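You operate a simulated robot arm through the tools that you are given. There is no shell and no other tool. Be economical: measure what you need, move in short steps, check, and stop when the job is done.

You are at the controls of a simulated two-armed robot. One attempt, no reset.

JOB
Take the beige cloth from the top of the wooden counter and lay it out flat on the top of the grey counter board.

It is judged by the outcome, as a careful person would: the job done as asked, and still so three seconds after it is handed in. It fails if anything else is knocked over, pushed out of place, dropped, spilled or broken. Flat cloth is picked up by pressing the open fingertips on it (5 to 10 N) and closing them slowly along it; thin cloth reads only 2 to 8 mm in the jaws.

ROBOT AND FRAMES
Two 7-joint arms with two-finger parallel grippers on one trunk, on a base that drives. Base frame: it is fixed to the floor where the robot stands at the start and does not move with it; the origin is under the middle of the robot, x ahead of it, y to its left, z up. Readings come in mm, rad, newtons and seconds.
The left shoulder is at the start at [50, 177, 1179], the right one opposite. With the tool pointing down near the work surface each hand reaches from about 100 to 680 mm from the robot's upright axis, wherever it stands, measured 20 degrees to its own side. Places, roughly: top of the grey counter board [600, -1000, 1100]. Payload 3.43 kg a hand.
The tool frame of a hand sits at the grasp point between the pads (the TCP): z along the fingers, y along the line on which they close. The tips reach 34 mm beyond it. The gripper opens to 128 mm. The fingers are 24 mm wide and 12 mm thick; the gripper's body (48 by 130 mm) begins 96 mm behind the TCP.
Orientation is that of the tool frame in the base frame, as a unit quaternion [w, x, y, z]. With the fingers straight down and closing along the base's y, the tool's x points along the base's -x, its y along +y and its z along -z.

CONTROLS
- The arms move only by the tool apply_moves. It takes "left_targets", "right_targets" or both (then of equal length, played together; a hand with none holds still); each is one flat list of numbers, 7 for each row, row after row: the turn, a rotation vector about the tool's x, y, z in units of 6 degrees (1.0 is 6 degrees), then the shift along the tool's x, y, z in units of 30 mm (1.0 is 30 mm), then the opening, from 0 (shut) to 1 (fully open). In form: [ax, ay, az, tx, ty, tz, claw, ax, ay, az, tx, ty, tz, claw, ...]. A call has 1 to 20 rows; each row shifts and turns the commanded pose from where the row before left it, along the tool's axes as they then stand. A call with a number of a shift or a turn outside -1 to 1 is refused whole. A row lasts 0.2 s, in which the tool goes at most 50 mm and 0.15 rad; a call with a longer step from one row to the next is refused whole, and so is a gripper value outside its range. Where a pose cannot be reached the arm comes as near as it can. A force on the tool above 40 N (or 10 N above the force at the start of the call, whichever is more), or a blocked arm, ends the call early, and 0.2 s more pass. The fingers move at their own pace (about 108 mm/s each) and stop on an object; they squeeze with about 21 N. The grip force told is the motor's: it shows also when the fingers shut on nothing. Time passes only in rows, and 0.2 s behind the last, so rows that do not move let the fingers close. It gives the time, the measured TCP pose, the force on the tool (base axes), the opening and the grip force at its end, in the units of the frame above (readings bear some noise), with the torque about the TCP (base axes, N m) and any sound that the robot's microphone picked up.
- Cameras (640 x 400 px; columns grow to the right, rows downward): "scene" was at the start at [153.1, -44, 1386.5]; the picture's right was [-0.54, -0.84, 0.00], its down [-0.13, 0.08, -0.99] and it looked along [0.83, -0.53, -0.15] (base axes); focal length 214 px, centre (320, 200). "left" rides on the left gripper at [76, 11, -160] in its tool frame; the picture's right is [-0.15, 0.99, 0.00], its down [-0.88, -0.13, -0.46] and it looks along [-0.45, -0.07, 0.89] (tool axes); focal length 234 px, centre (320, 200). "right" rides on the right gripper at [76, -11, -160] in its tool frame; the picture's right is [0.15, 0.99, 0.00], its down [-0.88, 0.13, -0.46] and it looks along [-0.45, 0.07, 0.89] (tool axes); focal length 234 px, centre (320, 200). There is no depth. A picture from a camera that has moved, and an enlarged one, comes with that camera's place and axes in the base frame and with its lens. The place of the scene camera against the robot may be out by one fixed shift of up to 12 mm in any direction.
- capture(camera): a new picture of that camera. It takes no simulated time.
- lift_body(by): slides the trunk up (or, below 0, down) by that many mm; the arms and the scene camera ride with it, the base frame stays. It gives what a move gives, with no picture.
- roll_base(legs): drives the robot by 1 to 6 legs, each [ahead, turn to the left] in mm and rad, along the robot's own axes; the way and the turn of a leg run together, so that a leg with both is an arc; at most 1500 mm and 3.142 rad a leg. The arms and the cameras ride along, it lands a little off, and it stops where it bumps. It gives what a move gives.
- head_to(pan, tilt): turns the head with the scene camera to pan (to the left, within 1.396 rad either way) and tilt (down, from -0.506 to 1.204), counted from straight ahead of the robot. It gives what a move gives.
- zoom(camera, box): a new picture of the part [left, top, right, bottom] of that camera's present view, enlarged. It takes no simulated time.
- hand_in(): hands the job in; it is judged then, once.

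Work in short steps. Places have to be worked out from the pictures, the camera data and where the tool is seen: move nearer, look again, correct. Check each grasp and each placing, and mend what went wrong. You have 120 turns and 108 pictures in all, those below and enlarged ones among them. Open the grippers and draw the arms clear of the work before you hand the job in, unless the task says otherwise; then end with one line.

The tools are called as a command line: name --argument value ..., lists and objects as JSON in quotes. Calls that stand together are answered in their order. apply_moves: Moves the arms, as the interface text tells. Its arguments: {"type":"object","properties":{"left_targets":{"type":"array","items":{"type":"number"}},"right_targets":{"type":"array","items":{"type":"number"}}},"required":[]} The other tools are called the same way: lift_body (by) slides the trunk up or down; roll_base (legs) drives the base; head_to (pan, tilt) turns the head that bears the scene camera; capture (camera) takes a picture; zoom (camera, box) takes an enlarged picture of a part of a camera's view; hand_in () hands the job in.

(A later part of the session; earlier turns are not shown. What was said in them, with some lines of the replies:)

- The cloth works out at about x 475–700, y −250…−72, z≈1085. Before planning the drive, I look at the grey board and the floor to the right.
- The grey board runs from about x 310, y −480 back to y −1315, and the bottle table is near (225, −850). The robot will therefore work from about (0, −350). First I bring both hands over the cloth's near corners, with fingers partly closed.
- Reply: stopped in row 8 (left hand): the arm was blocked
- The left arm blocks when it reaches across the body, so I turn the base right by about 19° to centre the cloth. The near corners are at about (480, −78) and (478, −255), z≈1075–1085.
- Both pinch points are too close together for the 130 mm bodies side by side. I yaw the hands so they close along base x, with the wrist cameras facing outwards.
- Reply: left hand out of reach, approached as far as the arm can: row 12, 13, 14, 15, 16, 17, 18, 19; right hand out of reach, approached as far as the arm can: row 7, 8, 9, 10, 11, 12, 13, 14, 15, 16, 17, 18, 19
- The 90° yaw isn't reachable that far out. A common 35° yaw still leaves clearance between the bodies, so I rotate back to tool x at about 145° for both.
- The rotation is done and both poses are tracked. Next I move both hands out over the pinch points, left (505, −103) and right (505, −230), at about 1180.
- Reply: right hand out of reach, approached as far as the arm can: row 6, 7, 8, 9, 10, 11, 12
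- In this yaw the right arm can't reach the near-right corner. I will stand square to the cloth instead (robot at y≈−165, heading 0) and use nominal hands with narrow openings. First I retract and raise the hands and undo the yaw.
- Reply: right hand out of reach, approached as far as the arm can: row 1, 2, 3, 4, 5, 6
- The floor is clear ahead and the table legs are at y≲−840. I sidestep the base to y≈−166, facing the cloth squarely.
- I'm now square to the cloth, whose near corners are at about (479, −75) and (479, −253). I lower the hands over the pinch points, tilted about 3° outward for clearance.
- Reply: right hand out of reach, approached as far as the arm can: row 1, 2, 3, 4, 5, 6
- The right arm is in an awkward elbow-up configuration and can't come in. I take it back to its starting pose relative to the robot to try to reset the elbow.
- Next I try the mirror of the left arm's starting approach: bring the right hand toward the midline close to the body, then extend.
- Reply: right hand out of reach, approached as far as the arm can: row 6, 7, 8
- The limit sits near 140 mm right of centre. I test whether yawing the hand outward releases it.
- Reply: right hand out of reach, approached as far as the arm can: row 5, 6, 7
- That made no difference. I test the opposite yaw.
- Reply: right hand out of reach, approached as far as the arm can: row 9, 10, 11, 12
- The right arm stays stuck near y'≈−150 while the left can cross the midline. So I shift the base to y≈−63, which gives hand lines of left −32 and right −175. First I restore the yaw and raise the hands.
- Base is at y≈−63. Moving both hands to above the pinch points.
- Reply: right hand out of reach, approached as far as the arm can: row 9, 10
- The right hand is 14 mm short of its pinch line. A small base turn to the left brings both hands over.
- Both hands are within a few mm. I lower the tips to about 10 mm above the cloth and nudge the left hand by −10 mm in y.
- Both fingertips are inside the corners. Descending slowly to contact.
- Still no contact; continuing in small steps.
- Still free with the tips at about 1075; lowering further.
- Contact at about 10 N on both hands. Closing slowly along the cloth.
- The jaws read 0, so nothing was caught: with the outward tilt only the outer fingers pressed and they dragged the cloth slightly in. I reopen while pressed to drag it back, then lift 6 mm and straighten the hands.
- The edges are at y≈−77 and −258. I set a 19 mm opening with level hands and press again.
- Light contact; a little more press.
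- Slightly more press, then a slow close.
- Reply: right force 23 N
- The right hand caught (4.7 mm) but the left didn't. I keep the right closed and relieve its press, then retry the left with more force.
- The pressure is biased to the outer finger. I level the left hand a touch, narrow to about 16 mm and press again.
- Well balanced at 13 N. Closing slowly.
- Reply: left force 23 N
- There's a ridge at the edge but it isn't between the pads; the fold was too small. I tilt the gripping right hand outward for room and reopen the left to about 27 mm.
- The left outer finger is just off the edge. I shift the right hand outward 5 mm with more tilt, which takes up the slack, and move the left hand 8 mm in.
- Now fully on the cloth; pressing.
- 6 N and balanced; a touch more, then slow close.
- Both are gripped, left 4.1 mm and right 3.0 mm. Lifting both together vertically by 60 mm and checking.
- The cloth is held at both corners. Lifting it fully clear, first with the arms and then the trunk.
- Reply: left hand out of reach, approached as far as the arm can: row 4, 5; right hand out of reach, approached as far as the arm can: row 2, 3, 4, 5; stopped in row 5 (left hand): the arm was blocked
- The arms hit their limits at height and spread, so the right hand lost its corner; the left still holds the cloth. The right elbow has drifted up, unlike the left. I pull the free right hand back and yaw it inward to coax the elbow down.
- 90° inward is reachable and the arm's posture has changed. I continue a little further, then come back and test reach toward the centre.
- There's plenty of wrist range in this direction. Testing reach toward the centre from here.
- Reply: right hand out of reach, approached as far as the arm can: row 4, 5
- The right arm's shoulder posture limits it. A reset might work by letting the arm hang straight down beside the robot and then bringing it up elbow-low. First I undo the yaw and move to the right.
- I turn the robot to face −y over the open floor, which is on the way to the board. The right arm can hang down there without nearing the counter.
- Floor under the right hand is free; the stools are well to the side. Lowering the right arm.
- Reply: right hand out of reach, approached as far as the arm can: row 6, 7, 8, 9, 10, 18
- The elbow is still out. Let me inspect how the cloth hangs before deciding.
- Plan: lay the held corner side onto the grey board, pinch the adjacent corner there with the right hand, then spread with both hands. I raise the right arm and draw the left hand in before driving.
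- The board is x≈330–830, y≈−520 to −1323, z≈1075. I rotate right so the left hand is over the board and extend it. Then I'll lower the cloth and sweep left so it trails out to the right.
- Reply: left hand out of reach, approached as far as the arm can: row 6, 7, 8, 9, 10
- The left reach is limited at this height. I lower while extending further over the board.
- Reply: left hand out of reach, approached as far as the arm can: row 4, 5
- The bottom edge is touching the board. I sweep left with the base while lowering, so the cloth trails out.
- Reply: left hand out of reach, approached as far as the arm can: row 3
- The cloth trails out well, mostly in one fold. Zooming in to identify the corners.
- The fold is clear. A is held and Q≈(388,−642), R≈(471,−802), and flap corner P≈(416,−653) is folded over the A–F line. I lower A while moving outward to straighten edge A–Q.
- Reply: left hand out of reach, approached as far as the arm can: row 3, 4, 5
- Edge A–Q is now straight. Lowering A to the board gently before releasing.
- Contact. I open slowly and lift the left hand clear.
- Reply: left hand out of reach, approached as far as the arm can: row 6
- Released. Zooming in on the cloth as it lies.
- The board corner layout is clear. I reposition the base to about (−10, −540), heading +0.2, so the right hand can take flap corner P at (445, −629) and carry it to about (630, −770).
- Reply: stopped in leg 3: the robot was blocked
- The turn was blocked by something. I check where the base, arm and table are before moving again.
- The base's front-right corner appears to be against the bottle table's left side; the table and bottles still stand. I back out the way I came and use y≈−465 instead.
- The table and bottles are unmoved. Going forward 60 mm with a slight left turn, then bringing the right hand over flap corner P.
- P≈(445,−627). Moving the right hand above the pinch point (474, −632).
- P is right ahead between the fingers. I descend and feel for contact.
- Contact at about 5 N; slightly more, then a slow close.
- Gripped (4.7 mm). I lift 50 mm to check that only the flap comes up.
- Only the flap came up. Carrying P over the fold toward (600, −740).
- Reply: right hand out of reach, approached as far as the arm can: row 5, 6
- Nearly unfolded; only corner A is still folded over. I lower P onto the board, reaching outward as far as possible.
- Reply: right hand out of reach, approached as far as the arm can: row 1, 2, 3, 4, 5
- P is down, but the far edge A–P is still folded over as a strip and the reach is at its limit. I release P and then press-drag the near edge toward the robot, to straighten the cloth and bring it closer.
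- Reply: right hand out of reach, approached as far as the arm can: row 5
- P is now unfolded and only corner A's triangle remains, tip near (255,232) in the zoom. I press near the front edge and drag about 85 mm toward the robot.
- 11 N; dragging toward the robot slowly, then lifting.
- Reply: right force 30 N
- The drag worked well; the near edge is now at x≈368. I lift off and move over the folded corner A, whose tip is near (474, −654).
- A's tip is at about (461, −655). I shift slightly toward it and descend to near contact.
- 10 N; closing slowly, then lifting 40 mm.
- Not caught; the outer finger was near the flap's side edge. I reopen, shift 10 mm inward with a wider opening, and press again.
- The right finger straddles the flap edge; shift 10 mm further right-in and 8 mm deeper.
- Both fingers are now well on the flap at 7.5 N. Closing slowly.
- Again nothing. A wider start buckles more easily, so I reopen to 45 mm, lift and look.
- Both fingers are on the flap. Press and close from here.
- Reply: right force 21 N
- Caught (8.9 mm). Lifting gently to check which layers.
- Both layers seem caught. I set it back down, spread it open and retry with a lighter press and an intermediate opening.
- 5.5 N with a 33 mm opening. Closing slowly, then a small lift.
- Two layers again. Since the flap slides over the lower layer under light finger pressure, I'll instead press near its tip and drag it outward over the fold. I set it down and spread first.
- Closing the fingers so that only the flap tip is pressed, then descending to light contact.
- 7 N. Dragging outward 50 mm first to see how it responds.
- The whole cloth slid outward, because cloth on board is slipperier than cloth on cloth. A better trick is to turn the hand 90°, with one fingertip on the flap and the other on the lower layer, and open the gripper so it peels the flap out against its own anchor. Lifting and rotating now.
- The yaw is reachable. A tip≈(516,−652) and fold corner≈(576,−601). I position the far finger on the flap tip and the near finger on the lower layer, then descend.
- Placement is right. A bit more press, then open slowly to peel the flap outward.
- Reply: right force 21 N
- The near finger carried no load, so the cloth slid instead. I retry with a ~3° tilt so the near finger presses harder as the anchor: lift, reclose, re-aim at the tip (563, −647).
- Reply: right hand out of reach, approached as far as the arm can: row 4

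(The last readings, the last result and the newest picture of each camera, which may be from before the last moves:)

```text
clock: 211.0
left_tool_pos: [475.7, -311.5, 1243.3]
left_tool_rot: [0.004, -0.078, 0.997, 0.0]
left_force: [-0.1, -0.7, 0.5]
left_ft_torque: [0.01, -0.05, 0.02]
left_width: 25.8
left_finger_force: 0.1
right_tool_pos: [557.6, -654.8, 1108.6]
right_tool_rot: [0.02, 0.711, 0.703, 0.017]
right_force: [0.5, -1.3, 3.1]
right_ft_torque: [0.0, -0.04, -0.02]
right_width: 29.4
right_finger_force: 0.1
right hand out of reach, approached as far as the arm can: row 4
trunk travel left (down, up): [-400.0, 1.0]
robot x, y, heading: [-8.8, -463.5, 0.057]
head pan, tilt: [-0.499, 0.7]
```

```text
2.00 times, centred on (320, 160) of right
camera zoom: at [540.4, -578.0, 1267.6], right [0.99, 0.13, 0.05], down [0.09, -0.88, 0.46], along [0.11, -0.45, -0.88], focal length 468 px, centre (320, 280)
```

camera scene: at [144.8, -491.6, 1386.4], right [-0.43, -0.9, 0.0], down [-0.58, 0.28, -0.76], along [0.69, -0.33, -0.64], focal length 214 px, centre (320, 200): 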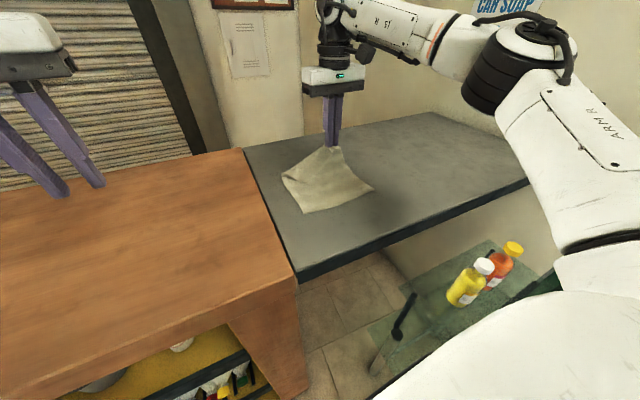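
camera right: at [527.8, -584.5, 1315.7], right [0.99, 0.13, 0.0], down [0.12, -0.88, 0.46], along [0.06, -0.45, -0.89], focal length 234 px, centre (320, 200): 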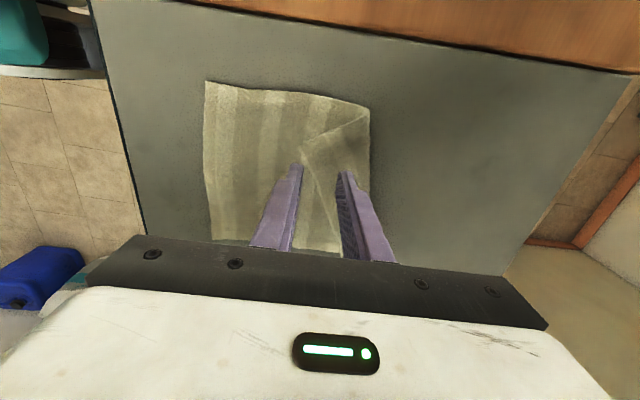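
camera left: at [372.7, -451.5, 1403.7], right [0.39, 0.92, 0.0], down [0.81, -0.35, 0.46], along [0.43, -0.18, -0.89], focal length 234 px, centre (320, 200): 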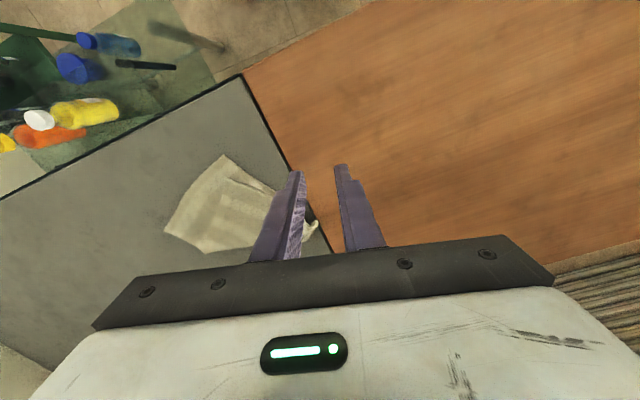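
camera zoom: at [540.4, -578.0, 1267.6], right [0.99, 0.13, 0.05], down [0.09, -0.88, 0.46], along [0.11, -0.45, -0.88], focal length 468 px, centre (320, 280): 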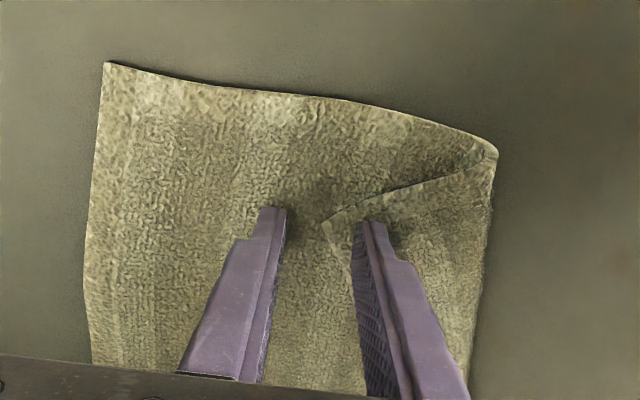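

apply_moves --right_targets '[-0.2, 0, 0, 0, 0, 0.1, 0.23, 0, 0, 0, 0, 0, 0.03, 0.26, 0, 0, 0, 0, 0, 0, 0.3, 0, 0, 0, 0, 0, 0, 0.34, 0, 0, 0, 0, 0, 0, 0.38, 0, 0, 0, 0, 0, 0, 0.42, 0, 0, 0, 0, 0, 0, 0.46, 0, 0, 0, 0, 0, 0, 0.5, 0.1, 0, 0, 0, 0, 0, 0.55, 0, 0, 0, 0, 0, 0, 0.6, 0.1, 0, 0, 0, 0, 0, 0.65, 0, 0, 0, 0, 0, 0, 0.7, 0.1, 0, 0, 0, 0, 0, 0.75, 0, 0, 0, 0, 0, 0, 0.8, 0.1, 0, 0, 0, 0, 0, 0.85, 0, 0, 0, 0, 0, 0, 0.9, 0.05, 0, 0, 0, 0, 0, 0.95]'

zoom --camera "right" --box '[160, 40, 480, 260]'

```text
clock: 214.6
left_tool_pos: [474.0, -310.5, 1244.5]
left_tool_rot: [0.005, -0.077, 0.997, 0.0]
left_force: [-1.1, -0.5, 0.0]
left_ft_torque: [0.02, -0.02, 0.01]
left_width: 25.9
left_finger_force: 0.1
right_tool_pos: [555.7, -654.7, 1107.1]
right_tool_rot: [0.012, 0.711, 0.703, 0.011]
right_force: [5.8, 2.3, 26.7]
right_ft_torque: [0.12, 1.05, -0.1]
right_width: 115.4
right_finger_force: 0.1
trunk travel left (down, up): [-400.0, 1.0]
robot x, y, heading: [-6.4, -467.2, 0.056]
head pan, tilt: [-0.499, 0.7]
```

```text
1.82 times, centred on (320, 150) of right
camera zoom: at [540.5, -578.3, 1266.8], right [0.99, 0.14, 0.03], down [0.11, -0.88, 0.46], along [0.09, -0.45, -0.89], focal length 426 px, centre (320, 291)
```

zoom: 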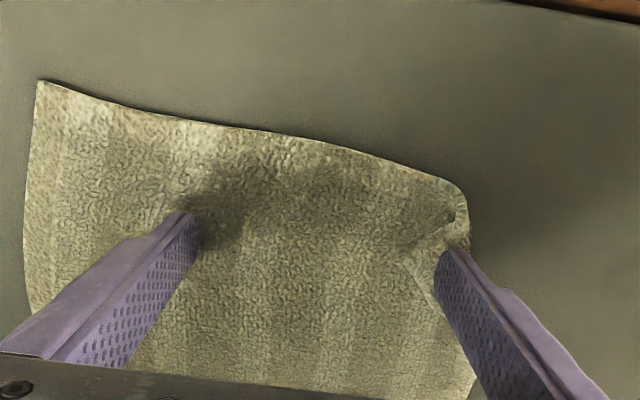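

It works: the flap has mostly peeled out and about 25 mm remains. While pressed I drag the whole cloth 65 mm toward the robot to regain reach, then lift.

apply_moves --right_targets '[0, 0, 0, 0, -0.25, 0, 0.95, 0, 0, 0, 0, -0.25, 0, 0.95, 0, 0, 0, 0, -0.25, 0, 0.95, 0, 0, 0, 0, -0.25, 0, 0.95, 0, 0, 0, 0, -0.25, 0, 0.95, 0, 0, 0, 0, -0.25, 0, 0.95, 0, 0, 0, 0, -0.25, 0, 0.95, 0, 0, 0, 0, -0.25, 0, 0.95, 0, 0, 0, 0, -0.2, 0, 0.95, 0, 0, 0, 0, 0, -0.4, 0.95, 0, 0, 0, 0, 0, -1, 0.95, 0, 0, 0, 0, 0, -0.5, 0.6]'

capture --camera "right"

```text
clock: 217.2
left_tool_pos: [476.4, -311.2, 1243.7]
left_tool_rot: [0.003, -0.078, 0.997, 0.001]
left_force: [0.4, 0.1, -0.1]
left_ft_torque: [0.04, -0.02, -0.03]
left_width: 25.6
left_finger_force: 0.0
right_tool_pos: [491.2, -653.5, 1158.2]
right_tool_rot: [0.01, 0.711, 0.703, 0.008]
right_force: [0.5, -0.3, 0.1]
right_ft_torque: [0.01, 0.0, 0.0]
right_width: 77.0
right_finger_force: 0.1
trunk travel left (down, up): [-400.0, 1.0]
robot x, y, heading: [-6.3, -463.7, 0.057]
head pan, tilt: [-0.499, 0.7]
```

```text
15 pictures are left
camera right: at [478.0, -576.8, 1317.9], right [0.99, 0.14, 0.02], down [0.11, -0.88, 0.46], along [0.08, -0.46, -0.89], focal length 234 px, centre (320, 200)
```

right: 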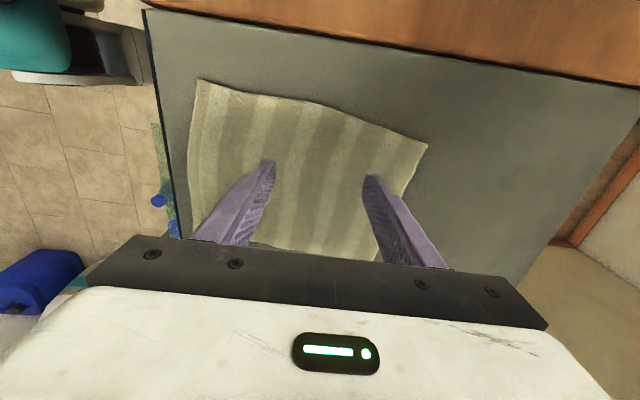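

Corner A has flipped out and the cloth looks fully open. I lift the hand away and inspect from the head camera.

apply_moves --right_targets '[0, 0, 0, 0, -0.6, -0.9, 0.5, 0, 0, 0, 0, -0.6, -0.9, 0.3, 0, 0, 0, -0.6, -0.7, -0.6, 0.2, 0, 0, 0, -0.8, -0.7, -0.3, 0.2, 0, 0, 0, -0.8, -0.7, 0, 0.2, 0, 0, 0, -0.8, -0.7, 0, 0.2]'

zoom --camera "scene" --box '[220, 110, 440, 260]'

```text
clock: 218.6
left_tool_pos: [474.6, -311.8, 1243.6]
left_tool_rot: [0.004, -0.076, 0.997, 0.0]
left_force: [-0.3, 0.3, 0.3]
left_ft_torque: [0.0, -0.02, -0.01]
left_width: 25.5
left_finger_force: 0.0
right_tool_pos: [366.5, -743.4, 1238.4]
right_tool_rot: [0.011, 0.711, 0.703, 0.008]
right_force: [0.5, 0.6, -0.6]
right_ft_torque: [0.01, -0.01, -0.01]
right_width: 25.5
right_finger_force: 0.1
trunk travel left (down, up): [-400.0, 1.0]
robot x, y, heading: [-7.5, -465.8, 0.057]
head pan, tilt: [-0.499, 0.7]
```

```text
2.67 times, centred on (330, 185) of scene
camera zoom: at [143.9, -491.9, 1386.5], right [-0.43, -0.9, 0.0], down [-0.58, 0.28, -0.77], along [0.69, -0.33, -0.64], focal length 572 px, centre (293, 240)
```

zoom: 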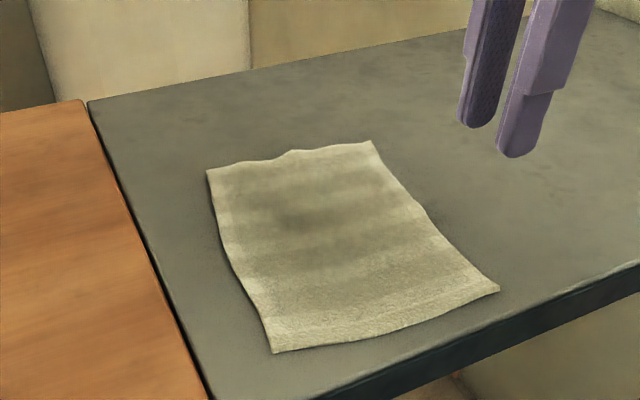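

All four corners are out and the cloth lies flat on the board. A closer check of the far edge:

zoom --camera "scene" --box '[285, 150, 415, 245]'

```text
4.21 times, centred on (350, 198) of scene
camera zoom: at [143.9, -491.9, 1386.5], right [-0.43, -0.9, 0.0], down [-0.58, 0.28, -0.77], along [0.69, -0.33, -0.64], focal length 903 px, centre (194, 210)
```

zoom: 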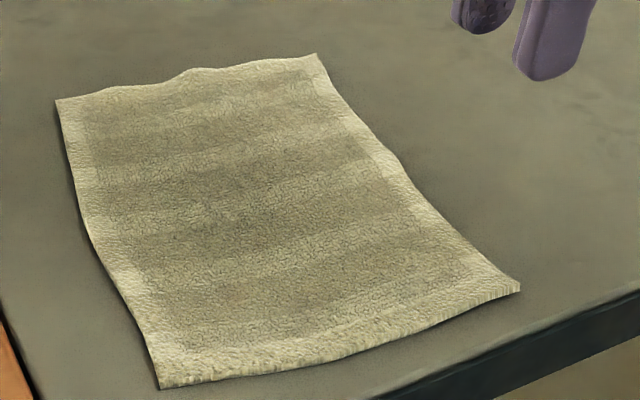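

Flat apart from a tiny ripple. I open both grippers and draw the arms back clear.

apply_moves --right_targets '[0, 0, 0, 0, -0.4, -0.9, 0.3, 0, 0, 0, 0, -0.7, -0.5, 0.3, 0, 0, 0, 0, -0.9, 0, 0.5, 0, 0, 0, 0, -0.9, 0, 0.8, 0, 0, 0, 0, -0.5, 0, 0.8]' --left_targets '[0, 0, 0, 0.5, 0, -0.5, 0.3, 0, 0, 0, 0.7, 0, -0.5, 0.3, 0, 0, 0, 0.8, 0, 0, 0.5, 0, 0, 0, 0.8, 0, 0, 0.8, 0, 0, 0, 0.5, 0, 0, 0.8]'

capture --camera "scene"

```text
clock: 219.8
left_tool_pos: [377.6, -326.3, 1273.1]
left_tool_rot: [0.004, -0.077, 0.997, 0.0]
left_force: [0.0, -0.7, 0.1]
left_ft_torque: [0.02, 0.01, 0.0]
left_width: 102.2
left_finger_force: 0.0
right_tool_pos: [265.5, -739.5, 1275.7]
right_tool_rot: [0.01, 0.711, 0.703, 0.008]
right_force: [-0.6, 0.5, 0.1]
right_ft_torque: [-0.01, -0.04, 0.02]
right_width: 102.6
right_finger_force: 0.2
trunk travel left (down, up): [-400.0, 1.0]
robot x, y, heading: [-4.7, -466.7, 0.052]
head pan, tilt: [-0.499, 0.7]
```

```text
12 pictures are left
camera scene: at [144.3, -491.3, 1386.5], right [-0.43, -0.9, 0.0], down [-0.58, 0.28, -0.77], along [0.69, -0.33, -0.64], focal length 214 px, centre (320, 200)
```

scene: 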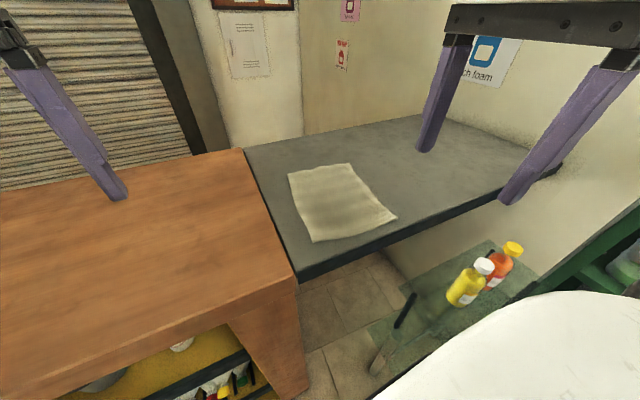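

The cloth lies open on the grey board, both hands are clear and open, and the bottles and table are standing as before. Handing in.

hand_in

```text
The job is handed in.
```

The beige cloth is laid out flat on top of the grey counter board with all four corners open, apart from a tiny ripple at the far edge, and both grippers are open and clear. One base turn was blocked, probably against the bottle table, but the table and bottles look undisturbed in the pictures since.
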